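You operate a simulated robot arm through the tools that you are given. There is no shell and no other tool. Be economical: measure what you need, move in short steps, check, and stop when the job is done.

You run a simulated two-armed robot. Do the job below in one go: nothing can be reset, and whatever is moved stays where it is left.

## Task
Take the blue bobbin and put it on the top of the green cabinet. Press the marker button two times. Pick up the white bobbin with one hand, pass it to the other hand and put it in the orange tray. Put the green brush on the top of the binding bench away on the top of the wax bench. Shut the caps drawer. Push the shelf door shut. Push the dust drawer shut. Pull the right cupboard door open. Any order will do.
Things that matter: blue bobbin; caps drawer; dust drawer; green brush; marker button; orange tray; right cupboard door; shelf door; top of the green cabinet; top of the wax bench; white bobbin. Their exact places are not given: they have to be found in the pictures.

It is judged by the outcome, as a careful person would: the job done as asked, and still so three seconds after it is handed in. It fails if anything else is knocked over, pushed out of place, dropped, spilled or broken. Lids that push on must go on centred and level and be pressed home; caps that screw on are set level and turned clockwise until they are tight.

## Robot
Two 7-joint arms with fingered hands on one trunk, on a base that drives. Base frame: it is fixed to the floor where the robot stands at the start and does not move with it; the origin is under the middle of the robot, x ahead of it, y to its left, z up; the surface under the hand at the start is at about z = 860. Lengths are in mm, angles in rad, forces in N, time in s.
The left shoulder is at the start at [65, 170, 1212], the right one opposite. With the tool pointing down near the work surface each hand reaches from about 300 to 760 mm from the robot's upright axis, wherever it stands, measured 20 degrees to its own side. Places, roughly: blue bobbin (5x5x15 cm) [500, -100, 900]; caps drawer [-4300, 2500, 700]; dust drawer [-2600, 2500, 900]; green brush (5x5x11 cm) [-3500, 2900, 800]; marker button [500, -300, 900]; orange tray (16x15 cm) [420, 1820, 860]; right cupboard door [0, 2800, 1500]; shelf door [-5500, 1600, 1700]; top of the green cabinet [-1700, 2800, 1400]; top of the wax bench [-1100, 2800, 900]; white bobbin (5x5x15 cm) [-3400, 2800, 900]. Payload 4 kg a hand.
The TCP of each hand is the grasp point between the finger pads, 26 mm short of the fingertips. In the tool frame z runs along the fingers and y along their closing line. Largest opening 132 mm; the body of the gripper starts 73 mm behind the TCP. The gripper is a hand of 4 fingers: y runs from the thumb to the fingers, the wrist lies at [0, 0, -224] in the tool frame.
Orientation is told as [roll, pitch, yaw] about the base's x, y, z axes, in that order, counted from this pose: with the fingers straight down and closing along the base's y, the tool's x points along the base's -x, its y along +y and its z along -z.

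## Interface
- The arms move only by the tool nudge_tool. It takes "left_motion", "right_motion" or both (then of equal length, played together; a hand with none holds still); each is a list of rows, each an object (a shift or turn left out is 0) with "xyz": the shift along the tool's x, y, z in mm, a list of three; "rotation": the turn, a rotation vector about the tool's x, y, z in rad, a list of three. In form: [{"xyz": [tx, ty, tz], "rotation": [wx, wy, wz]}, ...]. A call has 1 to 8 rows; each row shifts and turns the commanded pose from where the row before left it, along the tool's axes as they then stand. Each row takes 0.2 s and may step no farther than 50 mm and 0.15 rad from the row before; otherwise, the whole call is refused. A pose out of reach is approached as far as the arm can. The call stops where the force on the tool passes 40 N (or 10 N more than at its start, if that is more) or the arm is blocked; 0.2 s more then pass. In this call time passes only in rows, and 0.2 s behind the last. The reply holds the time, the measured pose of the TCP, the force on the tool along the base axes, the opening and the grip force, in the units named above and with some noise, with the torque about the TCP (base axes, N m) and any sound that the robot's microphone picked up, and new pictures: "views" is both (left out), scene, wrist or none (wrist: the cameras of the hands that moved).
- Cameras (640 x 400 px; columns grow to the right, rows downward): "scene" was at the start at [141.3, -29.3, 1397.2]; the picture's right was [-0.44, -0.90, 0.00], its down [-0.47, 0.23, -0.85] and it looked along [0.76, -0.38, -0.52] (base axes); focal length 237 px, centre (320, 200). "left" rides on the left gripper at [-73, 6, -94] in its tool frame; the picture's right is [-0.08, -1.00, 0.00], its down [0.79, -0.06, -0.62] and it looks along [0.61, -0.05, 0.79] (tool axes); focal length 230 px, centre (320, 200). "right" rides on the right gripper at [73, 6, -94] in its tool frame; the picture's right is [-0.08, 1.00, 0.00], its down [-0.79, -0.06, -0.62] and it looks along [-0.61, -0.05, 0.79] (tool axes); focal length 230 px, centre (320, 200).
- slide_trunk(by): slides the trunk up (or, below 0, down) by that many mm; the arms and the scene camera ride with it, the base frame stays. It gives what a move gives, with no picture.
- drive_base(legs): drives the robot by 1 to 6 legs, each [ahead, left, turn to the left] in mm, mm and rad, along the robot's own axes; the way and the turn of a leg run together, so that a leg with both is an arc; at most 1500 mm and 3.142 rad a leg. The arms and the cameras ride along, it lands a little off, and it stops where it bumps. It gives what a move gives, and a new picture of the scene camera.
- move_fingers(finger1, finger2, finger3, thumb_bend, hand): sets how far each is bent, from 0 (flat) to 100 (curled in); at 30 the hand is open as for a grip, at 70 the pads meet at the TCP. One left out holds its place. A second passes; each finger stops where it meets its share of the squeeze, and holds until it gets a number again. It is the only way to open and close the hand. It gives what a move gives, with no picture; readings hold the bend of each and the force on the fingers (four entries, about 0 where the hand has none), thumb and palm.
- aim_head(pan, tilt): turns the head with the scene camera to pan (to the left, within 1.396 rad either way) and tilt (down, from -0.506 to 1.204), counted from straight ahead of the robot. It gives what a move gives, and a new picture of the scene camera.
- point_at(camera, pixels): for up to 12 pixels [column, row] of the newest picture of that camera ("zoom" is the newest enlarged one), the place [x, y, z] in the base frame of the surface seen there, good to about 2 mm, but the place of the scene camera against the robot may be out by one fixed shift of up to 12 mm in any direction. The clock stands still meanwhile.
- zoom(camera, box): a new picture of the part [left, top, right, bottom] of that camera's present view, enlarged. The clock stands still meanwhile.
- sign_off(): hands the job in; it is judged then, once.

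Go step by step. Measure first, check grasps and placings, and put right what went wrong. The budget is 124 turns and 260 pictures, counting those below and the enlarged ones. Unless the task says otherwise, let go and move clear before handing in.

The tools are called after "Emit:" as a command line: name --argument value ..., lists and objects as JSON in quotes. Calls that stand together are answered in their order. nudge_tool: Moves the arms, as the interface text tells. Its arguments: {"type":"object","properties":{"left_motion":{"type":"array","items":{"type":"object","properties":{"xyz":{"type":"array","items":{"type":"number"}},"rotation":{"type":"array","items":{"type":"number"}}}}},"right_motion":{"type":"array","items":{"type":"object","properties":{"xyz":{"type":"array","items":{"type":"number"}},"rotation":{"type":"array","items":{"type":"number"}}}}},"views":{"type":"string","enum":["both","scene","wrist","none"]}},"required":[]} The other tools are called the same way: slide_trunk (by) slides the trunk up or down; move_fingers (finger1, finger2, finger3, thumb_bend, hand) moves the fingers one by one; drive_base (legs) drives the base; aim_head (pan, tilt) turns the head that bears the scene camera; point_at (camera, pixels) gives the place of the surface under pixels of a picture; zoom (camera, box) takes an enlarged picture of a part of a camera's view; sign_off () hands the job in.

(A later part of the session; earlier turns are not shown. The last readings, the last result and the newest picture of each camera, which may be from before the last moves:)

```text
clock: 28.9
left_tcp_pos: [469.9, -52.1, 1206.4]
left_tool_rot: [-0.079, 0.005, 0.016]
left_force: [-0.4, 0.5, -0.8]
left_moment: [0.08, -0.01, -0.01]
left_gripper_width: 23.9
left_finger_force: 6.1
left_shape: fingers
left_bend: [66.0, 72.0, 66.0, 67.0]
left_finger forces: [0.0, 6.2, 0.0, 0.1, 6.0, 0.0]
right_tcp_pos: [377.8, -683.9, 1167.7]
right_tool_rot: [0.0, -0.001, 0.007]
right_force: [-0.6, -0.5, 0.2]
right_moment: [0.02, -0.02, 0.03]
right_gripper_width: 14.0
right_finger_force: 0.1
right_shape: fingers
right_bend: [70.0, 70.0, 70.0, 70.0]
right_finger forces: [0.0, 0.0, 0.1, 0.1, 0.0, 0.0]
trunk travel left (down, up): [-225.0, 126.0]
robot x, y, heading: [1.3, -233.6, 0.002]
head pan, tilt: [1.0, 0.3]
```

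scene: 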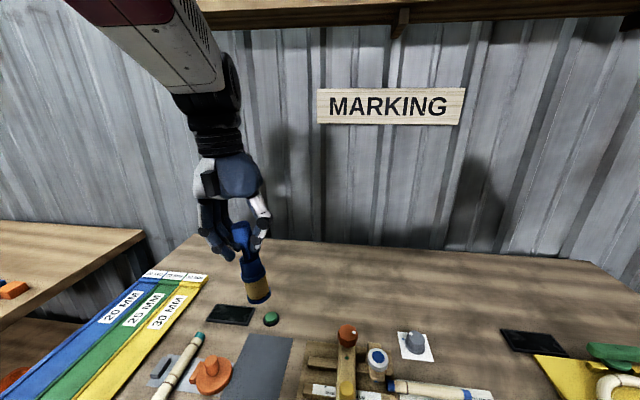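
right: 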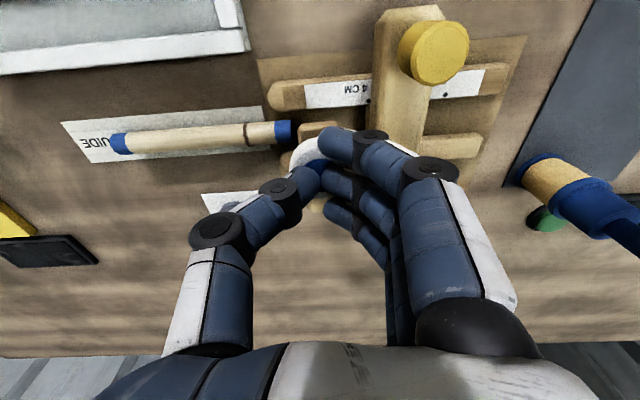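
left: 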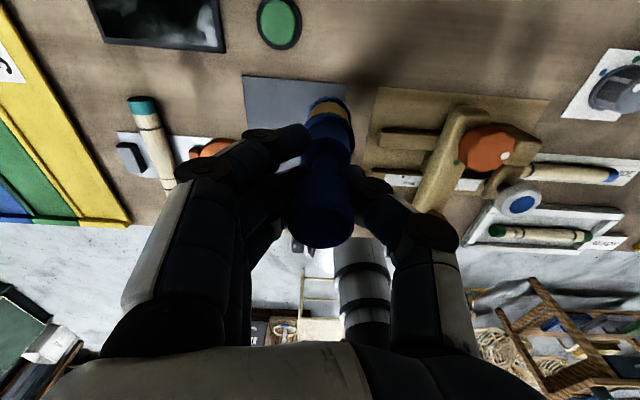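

The head won't pan left of about 0.18, so I'll steer with the base instead. I'll back off from the bench and turn left, watching the picture.

Emit:
drive_base --legs '[[-250, 0, 0], [0, 0, 1.57]]'

```text
clock: 34.7
left_tcp_pos: [-448.1, 227.2, 1207.0]
left_tool_rot: [-0.08, 0.004, 1.627]
left_force: [0.0, 0.5, -0.8]
left_moment: [-0.02, -0.01, 0.01]
left_gripper_width: 24.5
left_finger_force: 5.3
left_shape: fingers
left_bend: [66.0, 72.0, 66.0, 67.0]
left_finger forces: [0.0, 6.2, 0.1, 0.0, 5.8, 0.0]
right_tcp_pos: [185.5, 159.8, 1166.4]
right_tool_rot: [0.001, 0.0, 1.615]
right_force: [0.9, -0.4, 0.2]
right_moment: [0.02, 0.0, 0.0]
right_gripper_width: 14.1
right_finger_force: 0.0
right_shape: fingers
right_bend: [70.0, 70.0, 70.0, 70.0]
right_finger forces: [0.1, 0.0, 0.1, 0.0, 0.1, 0.0]
trunk travel left (down, up): [-225.0, 126.0]
robot x, y, heading: [-251.5, -232.1, 1.612]
head pan, tilt: [1.0, 0.3]
```

scene: 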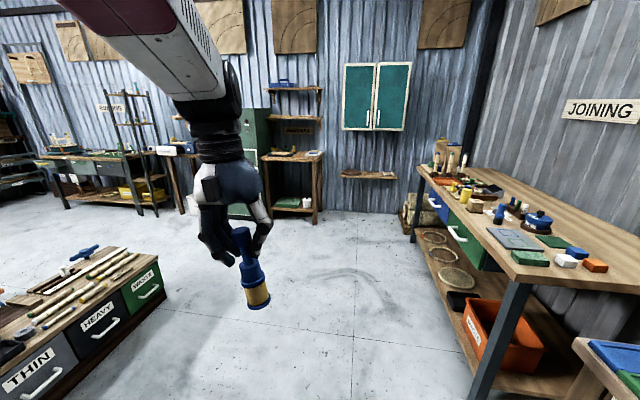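

Now I see the far wall: the teal cupboard at (375,95), the green cabinet behind the arm at (255,140), benches far left and an island at lower left. I'll measure these.

Emit:
point_at --camera "scene" --pixels '[[164, 296], [135, 262], [70, 245], [290, 160], [262, 115], [376, 95], [252, 195], [370, 177], [418, 180], [185, 170], [150, 200], [60, 165]]'

Emit:
zoom --camera "scene" --box '[0, 40, 200, 260]'

Emit:
zoom --camera "scene" --box '[230, 40, 430, 230]'

```text
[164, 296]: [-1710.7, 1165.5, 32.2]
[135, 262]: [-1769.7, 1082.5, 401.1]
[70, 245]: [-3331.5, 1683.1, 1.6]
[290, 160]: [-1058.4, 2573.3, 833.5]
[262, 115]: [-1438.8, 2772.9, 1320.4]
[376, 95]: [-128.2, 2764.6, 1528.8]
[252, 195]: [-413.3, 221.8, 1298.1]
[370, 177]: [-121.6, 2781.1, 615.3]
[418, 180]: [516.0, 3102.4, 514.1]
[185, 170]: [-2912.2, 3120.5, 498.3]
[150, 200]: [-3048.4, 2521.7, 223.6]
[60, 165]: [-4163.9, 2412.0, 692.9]
```

```text
1.82 times, centred on (100, 150) of scene
```

zoom: 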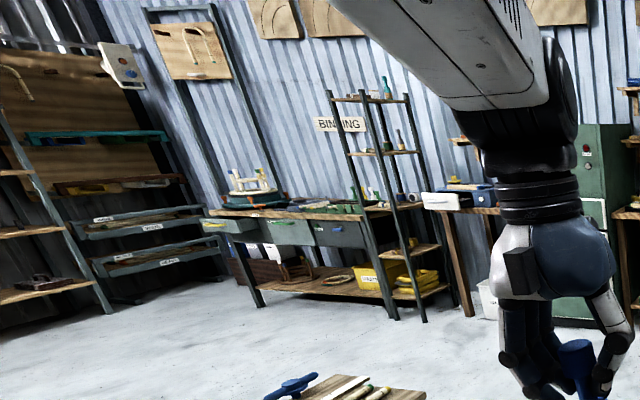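

```text
2.11 times, centred on (330, 135) of scene
```

zoom: 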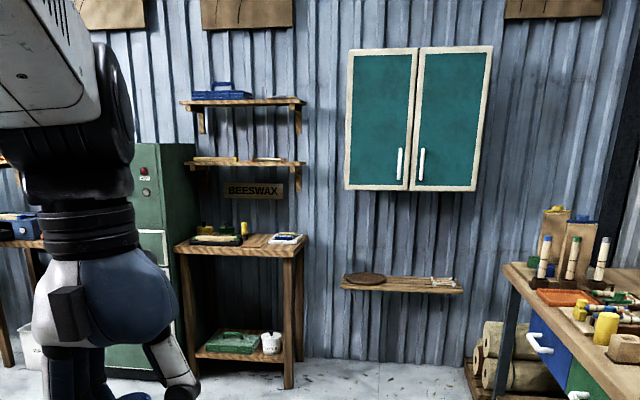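

The lane between the island (y<1170) and the far wall is clear. I'll drive ahead, then sidestep left to stand before the green cabinet.

Emit:
drive_base --legs '[[1400, 0, -0.04], [450, 0, 0], [0, 1300, 0]]'

```text
clock: 54.9
left_tcp_pos: [-1781.9, 2032.7, 1208.1]
left_tool_rot: [-0.089, 0.003, 1.617]
left_force: [-0.2, 0.9, -1.0]
left_moment: [0.0, -0.03, 0.01]
left_gripper_width: 24.4
left_finger_force: 6.0
left_shape: fingers
left_bend: [66.0, 72.0, 66.0, 67.0]
left_finger forces: [0.1, 6.2, 0.0, 0.0, 5.9, 0.1]
right_tcp_pos: [-1147.6, 1958.2, 1166.7]
right_tool_rot: [0.001, -0.002, 1.603]
right_force: [0.2, -0.9, -0.3]
right_moment: [0.03, 0.0, 0.0]
right_gripper_width: 14.0
right_finger_force: 0.1
right_shape: fingers
right_bend: [70.0, 70.0, 70.0, 70.0]
right_finger forces: [0.0, 0.1, 0.1, 0.0, 0.0, 0.0]
trunk travel left (down, up): [-225.0, 126.0]
robot x, y, heading: [-1593.0, 1569.7, 1.604]
head pan, tilt: [1.0, 0.3]
```

scene: 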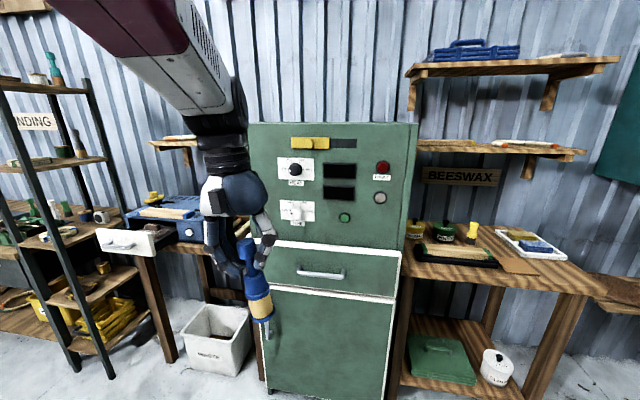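

I'm in front of the green cabinet with its top edge around row 123. An open white-fronted drawer shows at (125,240). I'll measure.

Emit:
point_at --camera "scene" --pixels '[[253, 125], [330, 125], [416, 126], [330, 160], [270, 260], [325, 275], [120, 243], [105, 232], [150, 234], [470, 255], [430, 148], [180, 145]]'

Emit:
slide_trunk --by 126

Emit:
aim_head --pan 0.0 --tilt 0.3

```text
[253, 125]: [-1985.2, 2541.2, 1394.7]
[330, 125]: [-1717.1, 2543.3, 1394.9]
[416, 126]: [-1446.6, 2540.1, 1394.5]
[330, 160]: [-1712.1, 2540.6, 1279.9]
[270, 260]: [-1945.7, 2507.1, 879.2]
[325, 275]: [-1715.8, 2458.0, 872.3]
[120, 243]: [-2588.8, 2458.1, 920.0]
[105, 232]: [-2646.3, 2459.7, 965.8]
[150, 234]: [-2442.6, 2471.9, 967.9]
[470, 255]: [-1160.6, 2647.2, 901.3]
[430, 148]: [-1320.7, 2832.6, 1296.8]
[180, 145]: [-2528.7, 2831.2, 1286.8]
```

```text
clock: 56.4
left_tcp_pos: [-1781.7, 2032.6, 1332.6]
left_tool_rot: [-0.084, 0.006, 1.617]
left_force: [0.4, -0.8, -1.1]
left_moment: [-0.01, 0.0, -0.01]
left_gripper_width: 24.5
left_finger_force: 6.4
left_shape: fingers
left_bend: [66.0, 72.0, 66.0, 66.0]
left_finger forces: [0.0, 5.9, 0.0, 0.0, 6.0, 0.0]
right_tcp_pos: [-1147.3, 1957.7, 1293.0]
right_tool_rot: [0.0, 0.0, 1.603]
right_force: [-0.4, 0.5, -0.2]
right_moment: [0.01, 0.02, 0.0]
right_gripper_width: 14.1
right_finger_force: 0.1
right_shape: fingers
right_bend: [70.0, 70.0, 70.0, 70.0]
right_finger forces: [0.0, 0.0, 0.1, 0.0, 0.0, 0.0]
trunk travel left (down, up): [-351.0, 0.0]
robot x, y, heading: [-1590.9, 1564.9, 1.606]
head pan, tilt: [1.0, 0.3]
```

```text
clock: 57.7
left_tcp_pos: [-1781.6, 2034.2, 1332.7]
left_tool_rot: [-0.086, 0.005, 1.617]
left_force: [0.2, -0.6, -0.9]
left_moment: [-0.01, 0.03, -0.04]
left_gripper_width: 24.4
left_finger_force: 5.5
left_shape: fingers
left_bend: [66.0, 72.0, 66.0, 66.0]
left_finger forces: [0.1, 6.0, 0.0, 0.0, 5.9, 0.1]
right_tcp_pos: [-1148.0, 1957.7, 1293.6]
right_tool_rot: [-0.001, -0.002, 1.603]
right_force: [-0.2, -0.2, 0.3]
right_moment: [0.03, -0.02, 0.0]
right_gripper_width: 14.1
right_finger_force: 0.1
right_shape: fingers
right_bend: [70.0, 70.0, 70.0, 70.0]
right_finger forces: [0.0, 0.0, 0.1, 0.0, 0.1, 0.0]
trunk travel left (down, up): [-351.0, 0.0]
robot x, y, heading: [-1586.0, 1569.0, 1.608]
head pan, tilt: [0.0, 0.3]
```

scene: 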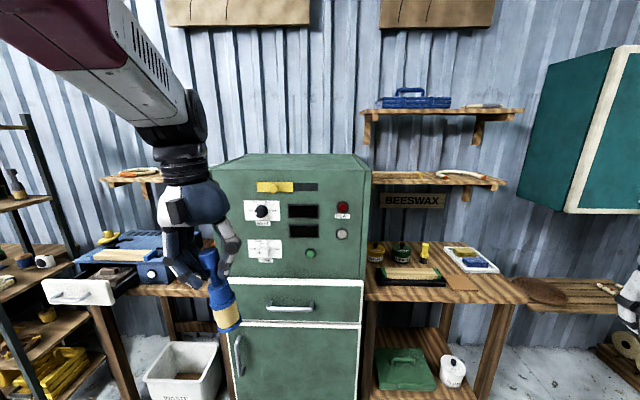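

The cabinet top is flat and empty: z 1395, x −1985..−1446, front y 2541. I'll raise and level the left hand, then check the bobbin's tilt.

Emit:
nudge_tool --left_motion '[{"xyz": [-20, 0, -45], "rotation": [-0.043, 0, 0]}, {"xyz": [-20, 0, -45], "rotation": [-0.042, 0, 0]}, {"xyz": [-20, 0, -45]}, {"xyz": [-20, 0, -45]}, {"xyz": [0, 0, -45]}, {"xyz": [0, 0, -25]}]' --views "both"

```text
clock: 59.1
left_tcp_pos: [-1792.4, 2110.3, 1540.1]
left_tool_rot: [-0.002, -0.006, 1.619]
left_force: [0.5, 0.4, -0.5]
left_moment: [-0.02, 0.03, -0.01]
left_gripper_width: 24.8
left_finger_force: 6.4
left_shape: fingers
left_bend: [66.0, 72.0, 66.0, 66.0]
left_finger forces: [0.0, 5.9, 0.0, 0.1, 5.9, 0.0]
left hand out of reach, approached as far as the arm can: row 5, 6
right_tcp_pos: [-1147.3, 1956.7, 1291.9]
right_tool_rot: [0.0, -0.002, 1.603]
right_force: [0.5, -1.2, 0.6]
right_moment: [0.0, -0.01, 0.0]
right_gripper_width: 14.3
right_finger_force: 0.0
right_shape: fingers
right_bend: [70.0, 70.0, 70.0, 70.0]
right_finger forces: [0.0, 0.1, 0.0, 0.0, 0.0, 0.0]
trunk travel left (down, up): [-351.0, 0.0]
robot x, y, heading: [-1585.4, 1566.6, 1.601]
head pan, tilt: [0.0, 0.3]
```

scene: 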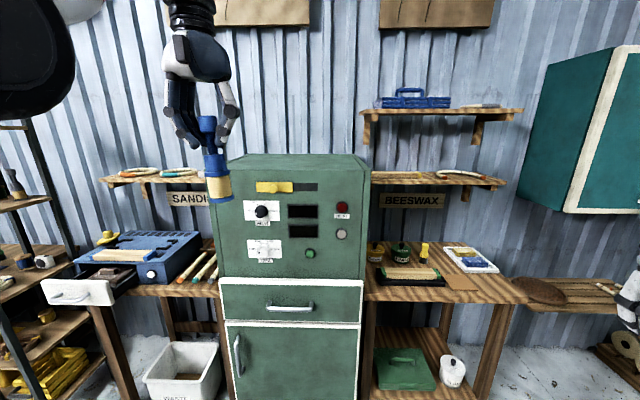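
left: 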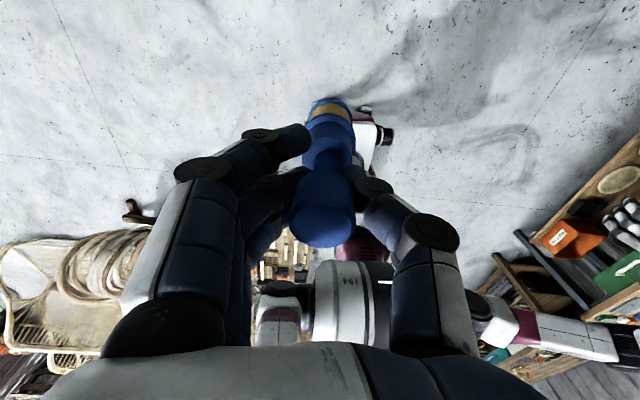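

The arm tops out at TCP z about 1540. I'll measure the bobbin's lower end to see the clearance over 1395.

Emit:
zoom --camera "scene" --box '[160, 90, 280, 220]'

Emit:
point_at --camera "scene" --pixels '[[207, 120], [213, 150], [213, 167], [218, 185], [220, 196], [208, 197], [230, 196], [220, 203], [204, 182], [231, 180]]'

Emit:
point_at --camera "left" --pixels '[[323, 230], [323, 205], [328, 128], [332, 113], [332, 102]]'

```text
3.08 times, centred on (220, 155) of scene
```

zoom: 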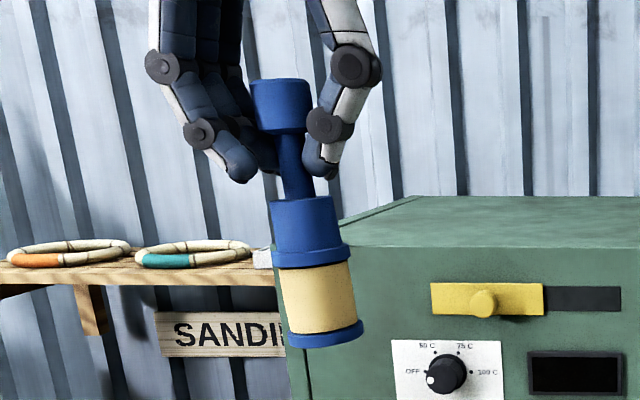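

```text
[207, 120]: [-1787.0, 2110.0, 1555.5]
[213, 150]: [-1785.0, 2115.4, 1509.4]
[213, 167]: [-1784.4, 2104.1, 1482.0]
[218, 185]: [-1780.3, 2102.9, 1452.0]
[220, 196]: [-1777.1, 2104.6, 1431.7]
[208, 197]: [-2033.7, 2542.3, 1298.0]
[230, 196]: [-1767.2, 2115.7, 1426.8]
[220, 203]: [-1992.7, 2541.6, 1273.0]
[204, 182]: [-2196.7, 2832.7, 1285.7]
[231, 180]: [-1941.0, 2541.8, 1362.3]
```

```text
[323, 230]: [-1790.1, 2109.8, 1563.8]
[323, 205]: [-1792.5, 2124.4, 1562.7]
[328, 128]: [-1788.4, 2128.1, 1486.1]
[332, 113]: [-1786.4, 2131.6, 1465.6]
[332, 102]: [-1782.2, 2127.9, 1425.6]
```

The bobbin's bottom is at about 1422, giving roughly 27 mm clearance, but it leans about 0.1 rad. I'll roll the hand to straighten it, then drive forward.

Emit:
nudge_tool --left_motion '[{"rotation": [-0.05, 0, 0]}, {"rotation": [-0.05, 0, 0]}]' --views "none"

Emit:
drive_base --legs '[[350, -90, -0.03]]'

```text
clock: 59.7
left_tcp_pos: [-1792.0, 2110.6, 1537.9]
left_tool_rot: [0.047, -0.007, 1.618]
left_force: [0.4, -0.3, -1.6]
left_moment: [0.01, 0.04, -0.01]
left_gripper_width: 24.7
left_finger_force: 5.7
left_shape: fingers
left_bend: [66.0, 72.0, 66.0, 66.0]
left_finger forces: [0.0, 5.9, 0.0, 0.0, 5.9, 0.0]
left hand out of reach, approached as far as the arm can: row 1
right_tcp_pos: [-1146.8, 1957.5, 1292.5]
right_tool_rot: [-0.001, 0.0, 1.604]
right_force: [-0.1, 0.3, 0.6]
right_moment: [-0.01, -0.01, 0.0]
right_gripper_width: 14.2
right_finger_force: 0.0
right_shape: fingers
right_bend: [70.0, 70.0, 70.0, 70.0]
right_finger forces: [0.1, 0.0, 0.1, 0.0, 0.0, 0.1]
trunk travel left (down, up): [-351.0, 0.0]
robot x, y, heading: [-1590.1, 1567.9, 1.603]
head pan, tilt: [0.0, 0.3]
```

```text
clock: 62.0
left_tcp_pos: [-1689.0, 2474.3, 1538.3]
left_tool_rot: [0.048, -0.009, 1.585]
left_force: [-0.2, -0.2, -1.4]
left_moment: [-0.01, 0.04, 0.05]
left_gripper_width: 24.6
left_finger_force: 6.1
left_shape: fingers
left_bend: [66.0, 72.0, 66.0, 66.0]
left_finger forces: [0.1, 5.9, 0.0, 0.1, 5.9, 0.0]
right_tcp_pos: [-1051.2, 2302.2, 1292.8]
right_tool_rot: [0.0, 0.0, 1.571]
right_force: [0.0, 0.7, -0.7]
right_moment: [-0.04, 0.01, 0.03]
right_gripper_width: 14.2
right_finger_force: 0.1
right_shape: fingers
right_bend: [70.0, 70.0, 70.0, 70.0]
right_finger forces: [0.1, 0.0, 0.1, 0.0, 0.1, 0.0]
trunk travel left (down, up): [-351.0, 0.0]
robot x, y, heading: [-1501.1, 1927.2, 1.568]
head pan, tilt: [0.0, 0.3]
```

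scene: 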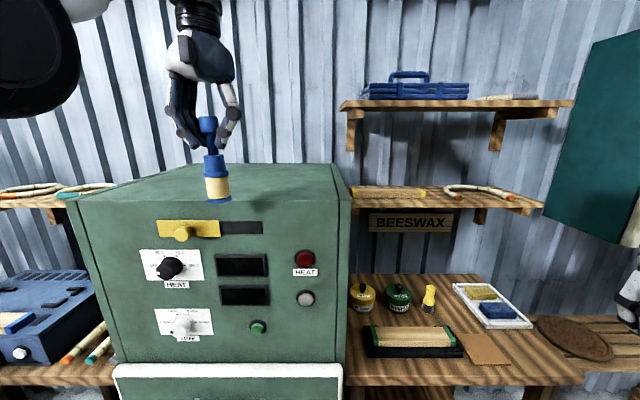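

The bobbin is still just before the front edge. I'll check its bottom height once more.

Emit:
point_at --camera "scene" --pixels '[[218, 198], [218, 200], [217, 186], [207, 120], [215, 165], [210, 197], [228, 196]]'

Emit:
zoom --camera "scene" --box '[150, 90, 290, 220]'

```text
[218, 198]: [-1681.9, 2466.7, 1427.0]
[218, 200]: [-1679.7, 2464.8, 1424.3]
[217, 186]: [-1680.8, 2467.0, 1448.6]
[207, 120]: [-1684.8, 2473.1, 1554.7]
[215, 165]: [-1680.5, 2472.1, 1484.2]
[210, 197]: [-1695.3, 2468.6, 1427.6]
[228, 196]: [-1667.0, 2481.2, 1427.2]
```

```text
3.08 times, centred on (220, 155) of scene
```

zoom: 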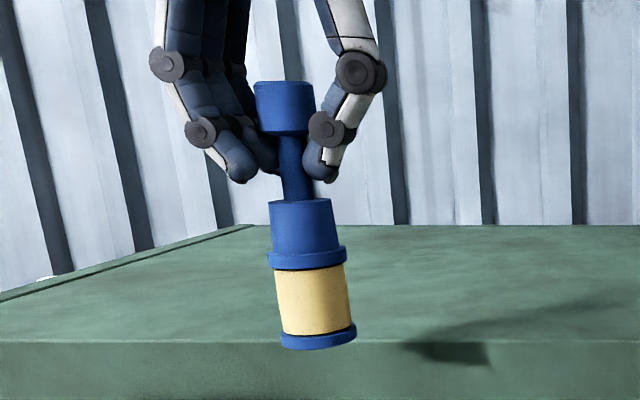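

The bottom is at about 1421 and nearly upright. I'll drive 180 mm ahead so it stands over the top.

Emit:
drive_base --legs '[[180, 0, 0]]'

Emit:
point_at --camera "scene" --pixels '[[216, 200], [214, 190], [205, 115], [218, 215], [300, 190]]'

```text
clock: 63.5
left_tcp_pos: [-1684.9, 2657.5, 1538.3]
left_tool_rot: [0.046, -0.008, 1.579]
left_force: [0.0, 0.2, -0.9]
left_moment: [-0.06, -0.02, -0.02]
left_gripper_width: 24.3
left_finger_force: 6.1
left_shape: fingers
left_bend: [66.0, 72.0, 66.0, 66.0]
left_finger forces: [0.0, 5.9, 0.0, 0.0, 5.9, 0.1]
right_tcp_pos: [-1045.5, 2478.5, 1292.2]
right_tool_rot: [0.001, 0.002, 1.563]
right_force: [-0.3, -0.5, 0.0]
right_moment: [0.02, 0.02, 0.02]
right_gripper_width: 14.2
right_finger_force: 0.1
right_shape: fingers
right_bend: [70.0, 70.0, 70.0, 70.0]
right_finger forces: [0.0, 0.1, 0.0, 0.2, 0.0, 0.0]
trunk travel left (down, up): [-351.0, 0.0]
robot x, y, heading: [-1505.3, 2105.5, 1.563]
head pan, tilt: [0.0, 0.3]
```

scene: 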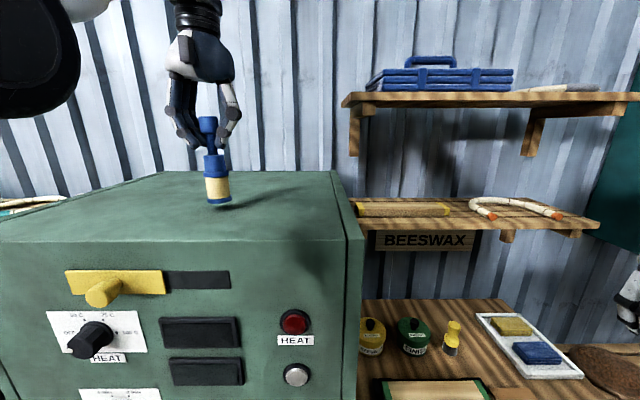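

```text
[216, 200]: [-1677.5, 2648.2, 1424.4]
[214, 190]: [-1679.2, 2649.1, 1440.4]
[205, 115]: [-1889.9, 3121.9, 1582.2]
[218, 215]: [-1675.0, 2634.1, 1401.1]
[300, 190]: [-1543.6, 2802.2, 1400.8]
```

The top is at z 1401 and the bobbin bottom about 20 mm above it. I'll lower in small steps until contact.

Emit:
nudge_tool --left_motion '[{"xyz": [0, 0, 8]}, {"xyz": [0, 0, 4]}, {"xyz": [0, 0, 3]}, {"xyz": [0, 0, 2]}]' --views "scene"

Emit:
zoom --camera "scene" --box '[150, 90, 290, 220]'

```text
clock: 64.5
left_tcp_pos: [-1684.9, 2655.6, 1521.1]
left_tool_rot: [0.048, -0.009, 1.578]
left_force: [0.3, -0.3, 0.6]
left_moment: [0.0, -0.03, -0.01]
left_gripper_width: 24.5
left_finger_force: 6.2
left_shape: fingers
left_bend: [66.0, 72.0, 66.0, 66.0]
left_finger forces: [0.1, 6.1, 0.0, 0.0, 6.2, 0.1]
right_tcp_pos: [-1045.3, 2477.9, 1293.4]
right_tool_rot: [0.0, -0.003, 1.565]
right_force: [0.5, 0.9, 0.0]
right_moment: [0.02, 0.01, 0.02]
right_gripper_width: 14.3
right_finger_force: 0.1
right_shape: fingers
right_bend: [70.0, 70.0, 70.0, 70.0]
right_finger forces: [0.0, 0.0, 0.0, 0.0, 0.0, 0.0]
trunk travel left (down, up): [-351.0, 0.0]
robot x, y, heading: [-1502.9, 2107.7, 1.561]
head pan, tilt: [0.0, 0.3]
```

scene: 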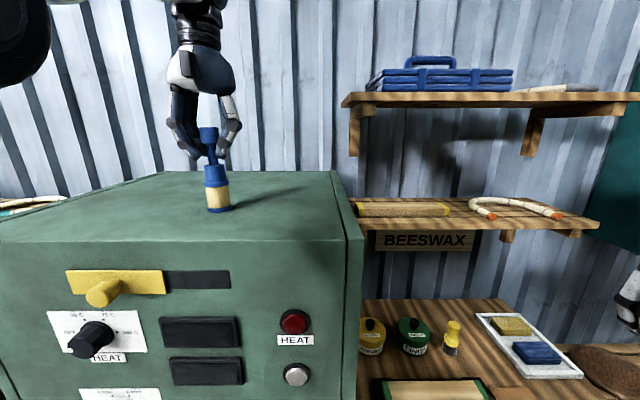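

```text
3.08 times, centred on (220, 155) of scene
```

zoom: 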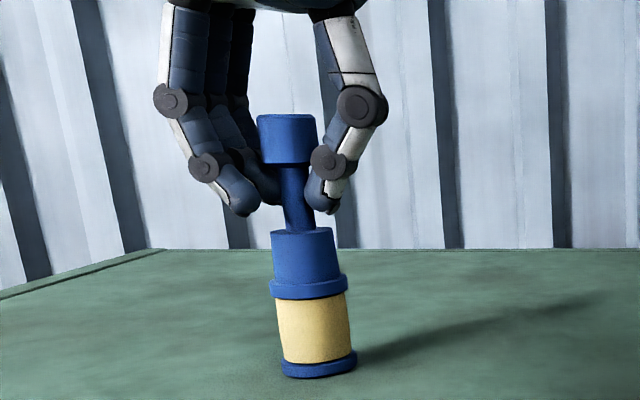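

The force changed sign, so it's touching. I'll lower 2 mm more and open gently.

Emit:
nudge_tool --left_motion '[{"xyz": [0, 0, 2]}]' --views "none"

Emit:
move_fingers --hand "left" --finger1 55 --finger2 64 --finger3 55 --thumb_bend 62

Emit:
move_fingers --hand "left" --finger1 30 --finger2 30 --finger3 30 --thumb_bend 30

Emit:
zoom --camera "scene" --box '[150, 90, 290, 220]'

```text
clock: 64.9
left_tcp_pos: [-1685.1, 2654.4, 1521.1]
left_tool_rot: [0.046, -0.01, 1.578]
left_force: [0.9, -1.0, 6.0]
left_moment: [-0.04, -0.05, 0.01]
left_gripper_width: 24.6
left_finger_force: 6.6
left_shape: fingers
left_bend: [66.0, 73.0, 66.0, 66.0]
left_finger forces: [0.0, 6.8, 0.0, 0.0, 7.0, 0.1]
right_tcp_pos: [-1045.6, 2478.0, 1294.2]
right_tool_rot: [0.0, -0.002, 1.565]
right_force: [-0.4, 0.0, -1.0]
right_moment: [-0.01, -0.03, 0.0]
right_gripper_width: 14.3
right_finger_force: 0.0
right_shape: fingers
right_bend: [70.0, 70.0, 70.0, 70.0]
right_finger forces: [0.1, 0.1, 0.0, 0.0, 0.1, 0.0]
trunk travel left (down, up): [-351.0, 0.0]
robot x, y, heading: [-1499.1, 2107.2, 1.561]
head pan, tilt: [0.0, 0.3]
```

```text
clock: 65.9
left_tcp_pos: [-1684.9, 2656.5, 1520.1]
left_tool_rot: [0.048, -0.007, 1.578]
left_force: [-1.2, 1.3, -0.4]
left_moment: [0.04, 0.01, 0.0]
left_gripper_width: 43.2
left_finger_force: 0.1
left_shape: fingers
left_bend: [55.0, 64.0, 55.0, 62.0]
left_finger forces: [0.0, 0.0, 0.0, 0.1, 0.0, 0.0]
right_tcp_pos: [-1046.2, 2477.6, 1292.8]
right_tool_rot: [0.0, -0.002, 1.564]
right_force: [0.2, -0.4, 0.3]
right_moment: [0.03, -0.01, 0.02]
right_gripper_width: 14.1
right_finger_force: 0.1
right_shape: fingers
right_bend: [70.0, 70.0, 70.0, 70.0]
right_finger forces: [0.1, 0.0, 0.1, 0.1, 0.0, 0.0]
trunk travel left (down, up): [-351.0, 0.0]
robot x, y, heading: [-1500.7, 2106.9, 1.566]
head pan, tilt: [0.0, 0.3]
```

```text
clock: 66.9
left_tcp_pos: [-1685.0, 2655.2, 1520.0]
left_tool_rot: [0.049, -0.007, 1.578]
left_force: [0.4, -0.7, -0.7]
left_moment: [0.03, 0.0, 0.0]
left_gripper_width: 135.7
left_finger_force: 0.0
left_shape: fingers
left_bend: [30.0, 30.0, 30.0, 30.0]
left_finger forces: [0.0, 0.1, 0.0, 0.0, 0.0, 0.1]
right_tcp_pos: [-1046.0, 2478.3, 1292.5]
right_tool_rot: [0.001, -0.001, 1.563]
right_force: [0.1, 0.5, 0.6]
right_moment: [0.02, 0.0, -0.01]
right_gripper_width: 14.5
right_finger_force: 0.0
right_shape: fingers
right_bend: [70.0, 70.0, 70.0, 70.0]
right_finger forces: [0.0, 0.0, 0.0, 0.1, 0.0, 0.1]
trunk travel left (down, up): [-351.0, 0.0]
robot x, y, heading: [-1504.3, 2109.0, 1.561]
head pan, tilt: [0.0, 0.3]
```

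```text
3.08 times, centred on (220, 155) of scene
```

zoom: 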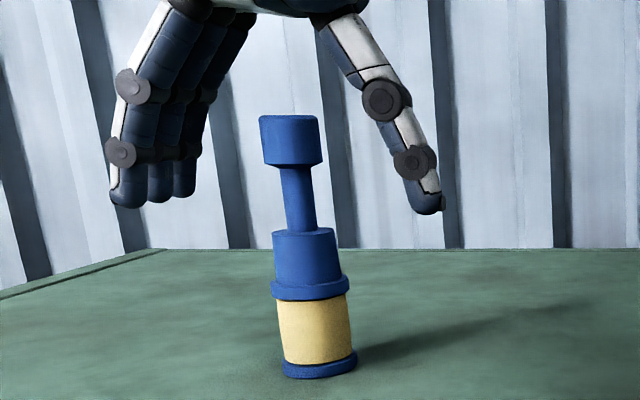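

The bobbin stands upright on its own. I'll back out straight (the hand is open along that line) and sidestep left toward the dust drawer.

Emit:
drive_base --legs '[[-380, 0, 0], [0, 850, 0]]'

Emit:
slide_trunk --by -126

Emit:
aim_head --pan 0.15 --tilt 0.5

```text
clock: 77.0
left_tcp_pos: [-2549.0, 2299.3, 1520.3]
left_tool_rot: [0.047, -0.007, 1.555]
left_force: [0.5, 1.3, -0.2]
left_moment: [-0.01, 0.0, 0.01]
left_gripper_width: 135.8
left_finger_force: 0.0
left_shape: fingers
left_bend: [30.0, 30.0, 30.0, 30.0]
left_finger forces: [0.1, 0.0, 0.1, 0.1, 0.2, 0.0]
right_tcp_pos: [-1914.3, 2105.2, 1293.5]
right_tool_rot: [-0.002, -0.003, 1.539]
right_force: [0.1, -0.3, -0.2]
right_moment: [0.02, -0.01, -0.02]
right_gripper_width: 14.0
right_finger_force: 0.0
right_shape: fingers
right_bend: [70.0, 70.0, 70.0, 70.0]
right_finger forces: [0.0, 0.0, 0.0, 0.0, 0.0, 0.0]
trunk travel left (down, up): [-351.0, 0.0]
robot x, y, heading: [-2379.2, 1744.9, 1.536]
head pan, tilt: [0.0, 0.3]
```

scene: 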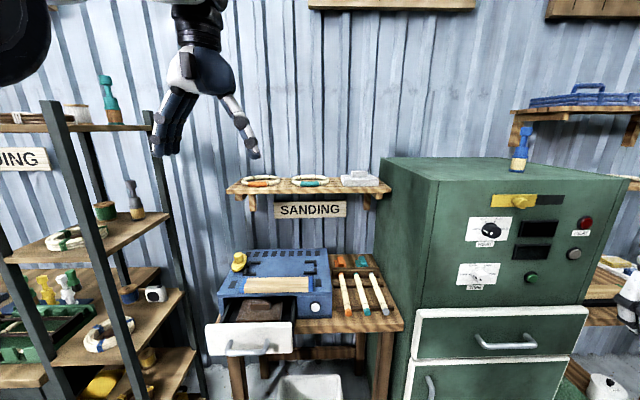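

```text
clock: 78.5
left_tcp_pos: [-2549.0, 2297.1, 1393.8]
left_tool_rot: [0.047, -0.008, 1.552]
left_force: [0.4, -0.8, 0.5]
left_moment: [0.01, -0.01, -0.02]
left_gripper_width: 135.5
left_finger_force: 0.1
left_shape: fingers
left_bend: [30.0, 30.0, 30.0, 30.0]
left_finger forces: [0.1, 0.1, 0.0, 0.0, 0.0, 0.0]
right_tcp_pos: [-1913.6, 2105.3, 1167.0]
right_tool_rot: [0.0, -0.003, 1.54]
right_force: [-0.6, 0.1, -0.3]
right_moment: [0.04, 0.04, 0.01]
right_gripper_width: 13.9
right_finger_force: 0.0
right_shape: fingers
right_bend: [70.0, 70.0, 70.0, 70.0]
right_finger forces: [0.0, 0.0, 0.1, 0.0, 0.0, 0.0]
trunk travel left (down, up): [-225.0, 126.0]
robot x, y, heading: [-2376.6, 1744.3, 1.535]
head pan, tilt: [0.0, 0.3]
```

```text
clock: 79.3
left_tcp_pos: [-2548.0, 2298.2, 1393.4]
left_tool_rot: [0.048, -0.007, 1.554]
left_force: [1.2, -0.6, 0.3]
left_moment: [-0.04, 0.01, 0.03]
left_gripper_width: 135.6
left_finger_force: 0.2
left_shape: fingers
left_bend: [30.0, 30.0, 30.0, 30.0]
left_finger forces: [0.1, 0.0, 0.0, 0.0, 0.1, 0.0]
right_tcp_pos: [-1914.1, 2105.9, 1167.0]
right_tool_rot: [0.001, 0.0, 1.54]
right_force: [0.0, -0.4, -0.9]
right_moment: [-0.02, 0.01, -0.01]
right_gripper_width: 14.0
right_finger_force: 0.0
right_shape: fingers
right_bend: [70.0, 70.0, 70.0, 70.0]
right_finger forces: [0.0, 0.1, 0.1, 0.0, 0.1, 0.0]
trunk travel left (down, up): [-225.0, 126.0]
robot x, y, heading: [-2379.7, 1744.3, 1.542]
head pan, tilt: [0.15, 0.499]
```

scene: 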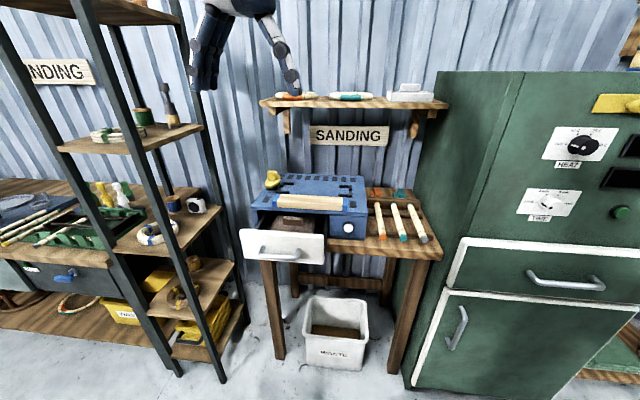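

The bobbin stands on the cabinet at (522,150) of the earlier view. The open dust drawer's white front is at (283,245), and I'll measure it and the machine front.

Emit:
point_at --camera "scene" --pixels '[[245, 235], [320, 240], [320, 262], [248, 258], [283, 252], [283, 237], [283, 222], [345, 215], [260, 205], [350, 232], [275, 262]]'

Emit:
zoom --camera "scene" --box '[220, 160, 400, 280]'

Emit:
move_fingers --hand "left" --finger1 70 --finger2 70 --finger3 70 --thumb_bend 70

```text
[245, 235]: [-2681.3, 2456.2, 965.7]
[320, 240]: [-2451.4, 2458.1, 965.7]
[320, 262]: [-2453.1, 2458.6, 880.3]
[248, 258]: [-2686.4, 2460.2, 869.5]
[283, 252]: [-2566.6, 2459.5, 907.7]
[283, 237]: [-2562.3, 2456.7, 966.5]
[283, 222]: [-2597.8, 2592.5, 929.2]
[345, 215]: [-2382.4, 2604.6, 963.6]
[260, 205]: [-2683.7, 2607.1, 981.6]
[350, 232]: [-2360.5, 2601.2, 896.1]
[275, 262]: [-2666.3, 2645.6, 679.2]
```

```text
3.33 times, centred on (310, 220) of scene
```

zoom: 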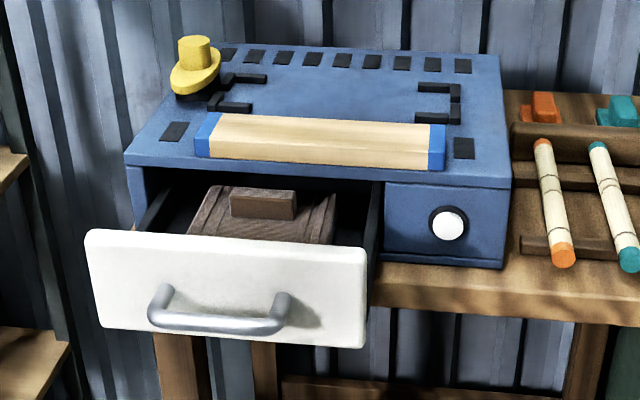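

```text
clock: 80.3
left_tcp_pos: [-2549.7, 2298.8, 1393.3]
left_tool_rot: [0.048, -0.008, 1.553]
left_force: [-0.4, 0.0, -0.4]
left_moment: [-0.02, 0.01, 0.01]
left_gripper_width: 14.3
left_finger_force: 0.0
left_shape: fingers
left_bend: [70.0, 70.0, 70.0, 70.0]
left_finger forces: [0.0, 0.0, 0.1, 0.0, 0.0, 0.0]
right_tcp_pos: [-1914.0, 2104.9, 1166.4]
right_tool_rot: [-0.001, -0.002, 1.54]
right_force: [0.2, -0.5, -0.3]
right_moment: [0.03, -0.02, 0.01]
right_gripper_width: 14.2
right_finger_force: 0.0
right_shape: fingers
right_bend: [70.0, 70.0, 70.0, 70.0]
right_finger forces: [0.0, 0.0, 0.0, 0.0, 0.0, 0.0]
trunk travel left (down, up): [-225.0, 126.0]
robot x, y, heading: [-2377.2, 1746.2, 1.54]
head pan, tilt: [0.15, 0.499]
```

The drawer front is at y 2457 (z 868–966), and closed is at about y 2595. I'll lower the closed left hand in front of it and then push above the handle.

Emit:
nudge_tool --left_motion '[{"xyz": [0, 0, 50], "rotation": [0.047, 0, 0]}, {"xyz": [0, 4, 49.8]}, {"xyz": [0, 4, 49.8]}, {"xyz": [0, 4, 49.8]}, {"xyz": [0, 4, 49.8]}, {"xyz": [0, 4, 49.8]}, {"xyz": [0, 0, 50]}, {"xyz": [0, 0, 50]}]' --views "none"

Emit:
nudge_tool --left_motion '[{"xyz": [0, 0, 39]}, {"xyz": [-40, 0, 0]}, {"xyz": [-30, 0, 0]}]' --views "both"

```text
clock: 82.1
left_tcp_pos: [-2570.8, 2299.7, 995.1]
left_tool_rot: [0.001, -0.008, 1.553]
left_force: [-0.4, -0.7, 0.4]
left_moment: [-0.01, -0.02, 0.03]
left_gripper_width: 14.6
left_finger_force: 0.1
left_shape: fingers
left_bend: [70.0, 70.0, 70.0, 70.0]
left_finger forces: [0.0, 0.0, 0.0, 0.0, 0.0, 0.1]
right_tcp_pos: [-1913.6, 2106.1, 1166.3]
right_tool_rot: [0.001, 0.0, 1.54]
right_force: [-0.1, 1.0, 0.1]
right_moment: [-0.03, 0.0, 0.04]
right_gripper_width: 14.3
right_finger_force: 0.2
right_shape: fingers
right_bend: [70.0, 70.0, 70.0, 70.0]
right_finger forces: [0.1, 0.0, 0.2, 0.1, 0.0, 0.1]
trunk travel left (down, up): [-225.0, 126.0]
robot x, y, heading: [-2376.6, 1743.0, 1.541]
head pan, tilt: [0.15, 0.499]
```

```text
clock: 82.9
left_tcp_pos: [-2569.5, 2370.3, 956.8]
left_tool_rot: [0.001, -0.007, 1.552]
left_force: [0.2, -0.4, -0.4]
left_moment: [0.02, -0.02, 0.03]
left_gripper_width: 14.4
left_finger_force: 0.1
left_shape: fingers
left_bend: [70.0, 70.0, 70.0, 70.0]
left_finger forces: [0.1, 0.0, 0.0, 0.1, 0.0, 0.1]
right_tcp_pos: [-1914.0, 2106.8, 1167.5]
right_tool_rot: [-0.002, -0.001, 1.54]
right_force: [-0.6, 0.7, -0.4]
right_moment: [-0.02, 0.03, -0.01]
right_gripper_width: 14.0
right_finger_force: 0.1
right_shape: fingers
right_bend: [70.0, 70.0, 70.0, 70.0]
right_finger forces: [0.0, 0.0, 0.0, 0.0, 0.1, 0.0]
trunk travel left (down, up): [-225.0, 126.0]
robot x, y, heading: [-2381.1, 1749.0, 1.539]
head pan, tilt: [0.15, 0.499]
```

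scene: 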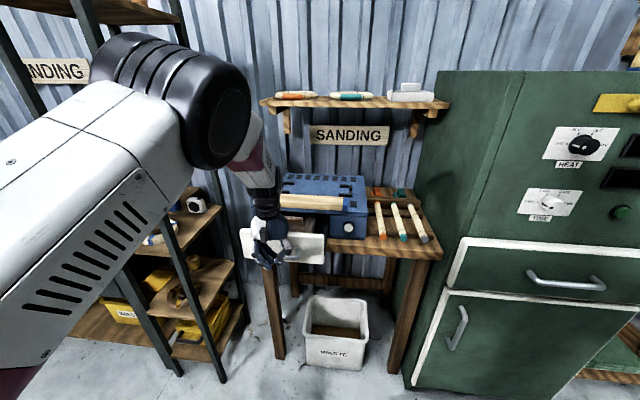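
left: 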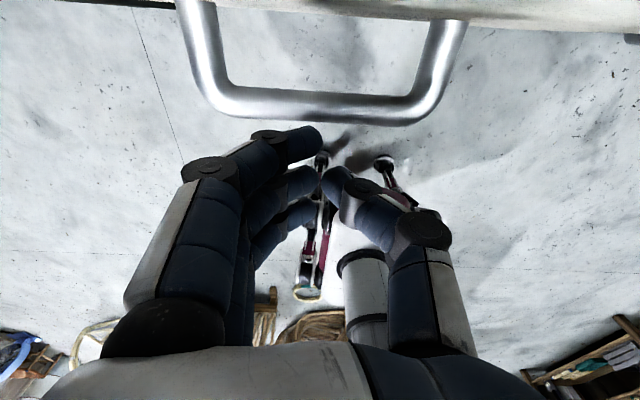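

The tips are just above the handle. I'll push forward in steps until it stops.

Emit:
nudge_tool --left_motion '[{"xyz": [-30, 0, 0]}, {"xyz": [-30, 0, 0]}, {"xyz": [-25, 0, 0]}, {"xyz": [-25, 0, 0]}, {"xyz": [-25, 0, 0]}, {"xyz": [-20, 0, 0]}, {"xyz": [-15, 0, 0]}, {"xyz": [-10, 0, 0]}]' --views "both"

```text
clock: 84.7
left_tcp_pos: [-2567.8, 2479.3, 957.9]
left_tool_rot: [-0.001, -0.007, 1.554]
left_force: [-0.4, -0.9, -0.4]
left_moment: [0.01, 0.0, 0.0]
left_gripper_width: 13.7
left_finger_force: 0.1
left_shape: fingers
left_bend: [70.0, 70.0, 70.0, 70.0]
left_finger forces: [0.0, 0.0, 0.1, 0.0, 0.1, 0.0]
left hand out of reach, approached as far as the arm can: row 5, 6, 7, 8
right_tcp_pos: [-1915.1, 2105.1, 1167.4]
right_tool_rot: [0.0, -0.002, 1.539]
right_force: [-0.4, -0.3, -0.3]
right_moment: [-0.03, 0.0, 0.01]
right_gripper_width: 14.3
right_finger_force: 0.0
right_shape: fingers
right_bend: [70.0, 70.0, 70.0, 70.0]
right_finger forces: [0.0, 0.0, 0.0, 0.0, 0.0, 0.0]
trunk travel left (down, up): [-225.0, 126.0]
robot x, y, heading: [-2376.4, 1750.7, 1.537]
head pan, tilt: [0.15, 0.499]
```

scene: 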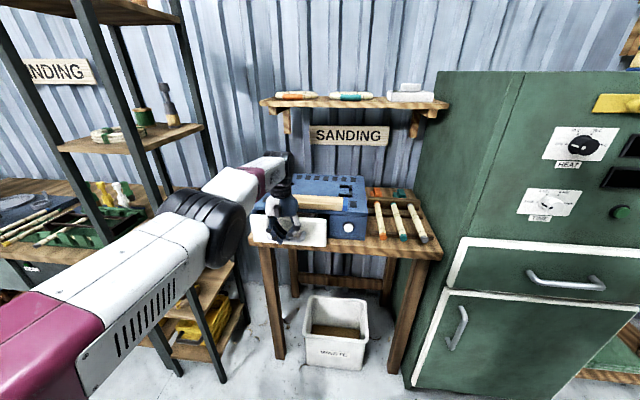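
left: 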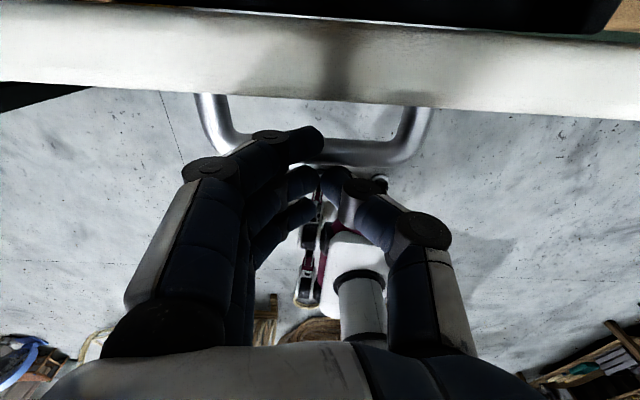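

The drawer moved partway and the arm is at full stretch. I'll check the rack clearance before driving the base forward to push.

Emit:
point_at --camera "scene" --pixels '[[215, 345], [180, 60], [190, 150], [235, 285], [215, 240], [70, 295], [150, 260], [283, 236], [320, 232]]'

```text
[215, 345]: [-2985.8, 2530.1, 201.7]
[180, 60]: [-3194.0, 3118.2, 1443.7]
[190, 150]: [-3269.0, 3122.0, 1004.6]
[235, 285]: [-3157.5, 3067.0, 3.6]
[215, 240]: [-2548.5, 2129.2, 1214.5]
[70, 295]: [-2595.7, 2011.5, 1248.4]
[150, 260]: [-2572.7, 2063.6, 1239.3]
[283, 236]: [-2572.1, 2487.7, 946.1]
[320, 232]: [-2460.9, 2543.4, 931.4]
```

The arm is well clear of the rack (x<-2950), and the drawer face is now at about y 2543. I'll retract the hand, drive closer and finish the push with the force-limited nudge.

Emit:
nudge_tool --left_motion '[{"xyz": [50, 0, 0]}, {"xyz": [50, 0, 0]}, {"xyz": [50, 0, 0]}]' --views "none"

Emit:
drive_base --legs '[[150, 0, 0]]'

Emit:
nudge_tool --left_motion '[{"xyz": [-15, 0, 0]}, {"xyz": [-15, 0, 0]}, {"xyz": [-12, 0, 0]}, {"xyz": [-12, 0, 0]}, {"xyz": [-10, 0, 0]}, {"xyz": [-10, 0, 0]}, {"xyz": [-8, 0, 0]}, {"xyz": [-8, 0, 0]}]' --views "both"

```text
clock: 85.5
left_tcp_pos: [-2568.2, 2327.2, 959.7]
left_tool_rot: [0.001, -0.011, 1.553]
left_force: [-0.3, -0.6, 0.4]
left_moment: [0.02, 0.07, 0.01]
left_gripper_width: 14.0
left_finger_force: 0.1
left_shape: fingers
left_bend: [70.0, 70.0, 70.0, 70.0]
left_finger forces: [0.0, 0.0, 0.1, 0.0, 0.0, 0.0]
right_tcp_pos: [-1913.3, 2103.3, 1167.8]
right_tool_rot: [0.001, -0.003, 1.539]
right_force: [-0.7, 0.3, 0.8]
right_moment: [0.02, -0.01, 0.06]
right_gripper_width: 14.2
right_finger_force: 0.0
right_shape: fingers
right_bend: [70.0, 70.0, 70.0, 70.0]
right_finger forces: [0.0, 0.1, 0.1, 0.1, 0.1, 0.0]
trunk travel left (down, up): [-225.0, 126.0]
robot x, y, heading: [-2376.3, 1742.4, 1.536]
head pan, tilt: [0.15, 0.499]
```

```text
clock: 86.8
left_tcp_pos: [-2563.3, 2479.8, 957.7]
left_tool_rot: [0.0, -0.006, 1.551]
left_force: [-0.4, 0.0, 0.2]
left_moment: [-0.02, -0.05, 0.02]
left_gripper_width: 13.3
left_finger_force: 0.0
left_shape: fingers
left_bend: [70.0, 70.0, 70.0, 70.0]
left_finger forces: [0.0, 0.0, 0.0, 0.0, 0.1, 0.0]
right_tcp_pos: [-1907.8, 2257.1, 1168.3]
right_tool_rot: [0.001, 0.0, 1.536]
right_force: [0.5, 0.2, 0.1]
right_moment: [-0.03, 0.0, -0.03]
right_gripper_width: 14.2
right_finger_force: 0.1
right_shape: fingers
right_bend: [70.0, 70.0, 70.0, 70.0]
right_finger forces: [0.0, 0.0, 0.1, 0.0, 0.0, 0.0]
trunk travel left (down, up): [-225.0, 126.0]
robot x, y, heading: [-2373.9, 1893.7, 1.539]
head pan, tilt: [0.15, 0.499]
```

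scene: 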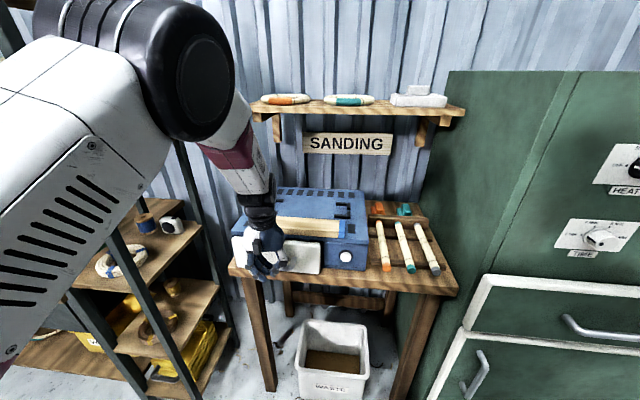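

```text
clock: 88.2
left_tcp_pos: [-2564.3, 2538.2, 958.0]
left_tool_rot: [-0.001, 0.016, 1.559]
left_force: [0.2, -25.0, 13.4]
left_moment: [0.59, 0.39, 0.73]
left_gripper_width: 13.2
left_finger_force: 12.7
left_shape: fingers
left_bend: [71.0, 70.0, 70.0, 70.0]
left_finger forces: [25.7, 0.0, 0.0, 0.0, 0.0, 0.1]
right_tcp_pos: [-1908.6, 2252.7, 1167.8]
right_tool_rot: [0.0, -0.005, 1.54]
right_force: [-0.3, -0.1, 0.0]
right_moment: [-0.01, -0.01, -0.01]
right_gripper_width: 14.3
right_finger_force: 0.0
right_shape: fingers
right_bend: [70.0, 70.0, 70.0, 70.0]
right_finger forces: [0.0, 0.0, 0.1, 0.0, 0.0, 0.0]
trunk travel left (down, up): [-225.0, 126.0]
robot x, y, heading: [-2374.1, 1895.3, 1.542]
head pan, tilt: [0.15, 0.499]
stopped in row 6 (left hand): the force on the tool passed its limit at 50 N (the readings are from after the stop); the commanded pose is now the measured one
```

scene: 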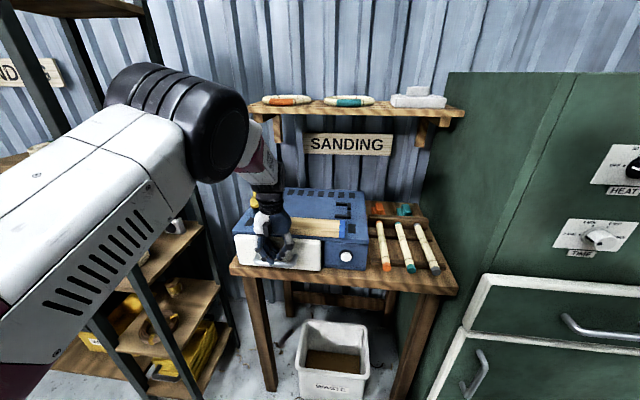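
left: 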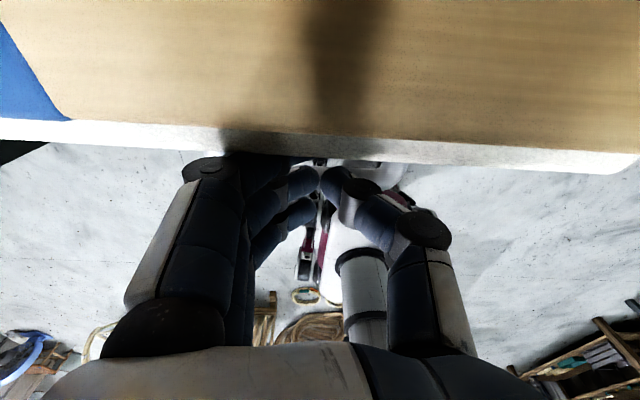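

The push stopped on force, so the drawer seems home. I'll retract and verify.

Emit:
nudge_tool --left_motion '[{"xyz": [50, 0, 0]}, {"xyz": [50, 0, 0]}, {"xyz": [50, 0, 0]}, {"xyz": [0, 0, -50]}, {"xyz": [0, 0, -50]}, {"xyz": [0, 0, -50]}, {"xyz": [0, 0, -50]}, {"xyz": [0, 0, -50]}]' --views "scene"

Emit:
zoom --camera "scene" --box '[210, 170, 390, 300]'

Emit:
point_at --camera "scene" --pixels '[[315, 252], [245, 248], [280, 245], [355, 240], [360, 255]]'

```text
clock: 90.0
left_tcp_pos: [-2566.1, 2397.6, 1209.4]
left_tool_rot: [-0.002, 0.012, 1.557]
left_force: [0.7, -0.4, -0.4]
left_moment: [0.04, 0.02, -0.03]
left_gripper_width: 13.9
left_finger_force: 0.0
left_shape: fingers
left_bend: [70.0, 70.0, 70.0, 70.0]
left_finger forces: [0.0, 0.0, 0.1, 0.1, 0.0, 0.1]
right_tcp_pos: [-1909.0, 2253.8, 1168.4]
right_tool_rot: [0.0, 0.0, 1.539]
right_force: [0.0, 0.0, 0.7]
right_moment: [-0.02, -0.01, -0.01]
right_gripper_width: 14.0
right_finger_force: 0.0
right_shape: fingers
right_bend: [70.0, 70.0, 70.0, 70.0]
right_finger forces: [0.0, 0.0, 0.1, 0.0, 0.1, 0.0]
trunk travel left (down, up): [-225.0, 126.0]
robot x, y, heading: [-2371.9, 1896.6, 1.538]
head pan, tilt: [0.15, 0.499]
```

scene: 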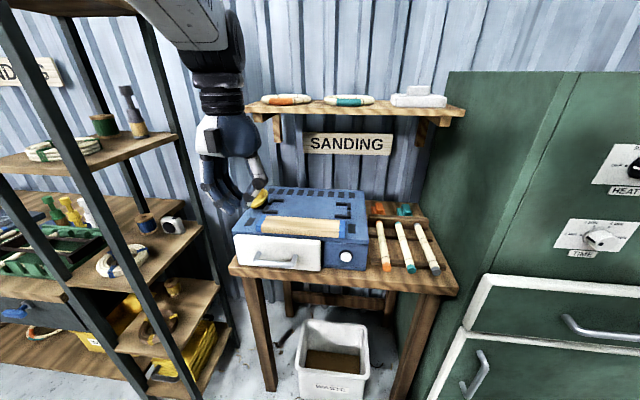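

```text
3.08 times, centred on (300, 235) of scene
```

zoom: 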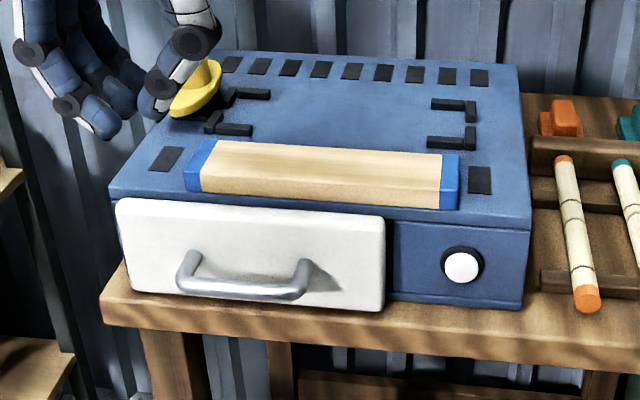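

```text
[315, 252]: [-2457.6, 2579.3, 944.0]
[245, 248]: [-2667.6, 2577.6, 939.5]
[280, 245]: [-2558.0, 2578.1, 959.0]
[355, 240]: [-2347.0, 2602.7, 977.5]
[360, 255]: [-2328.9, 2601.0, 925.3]
```

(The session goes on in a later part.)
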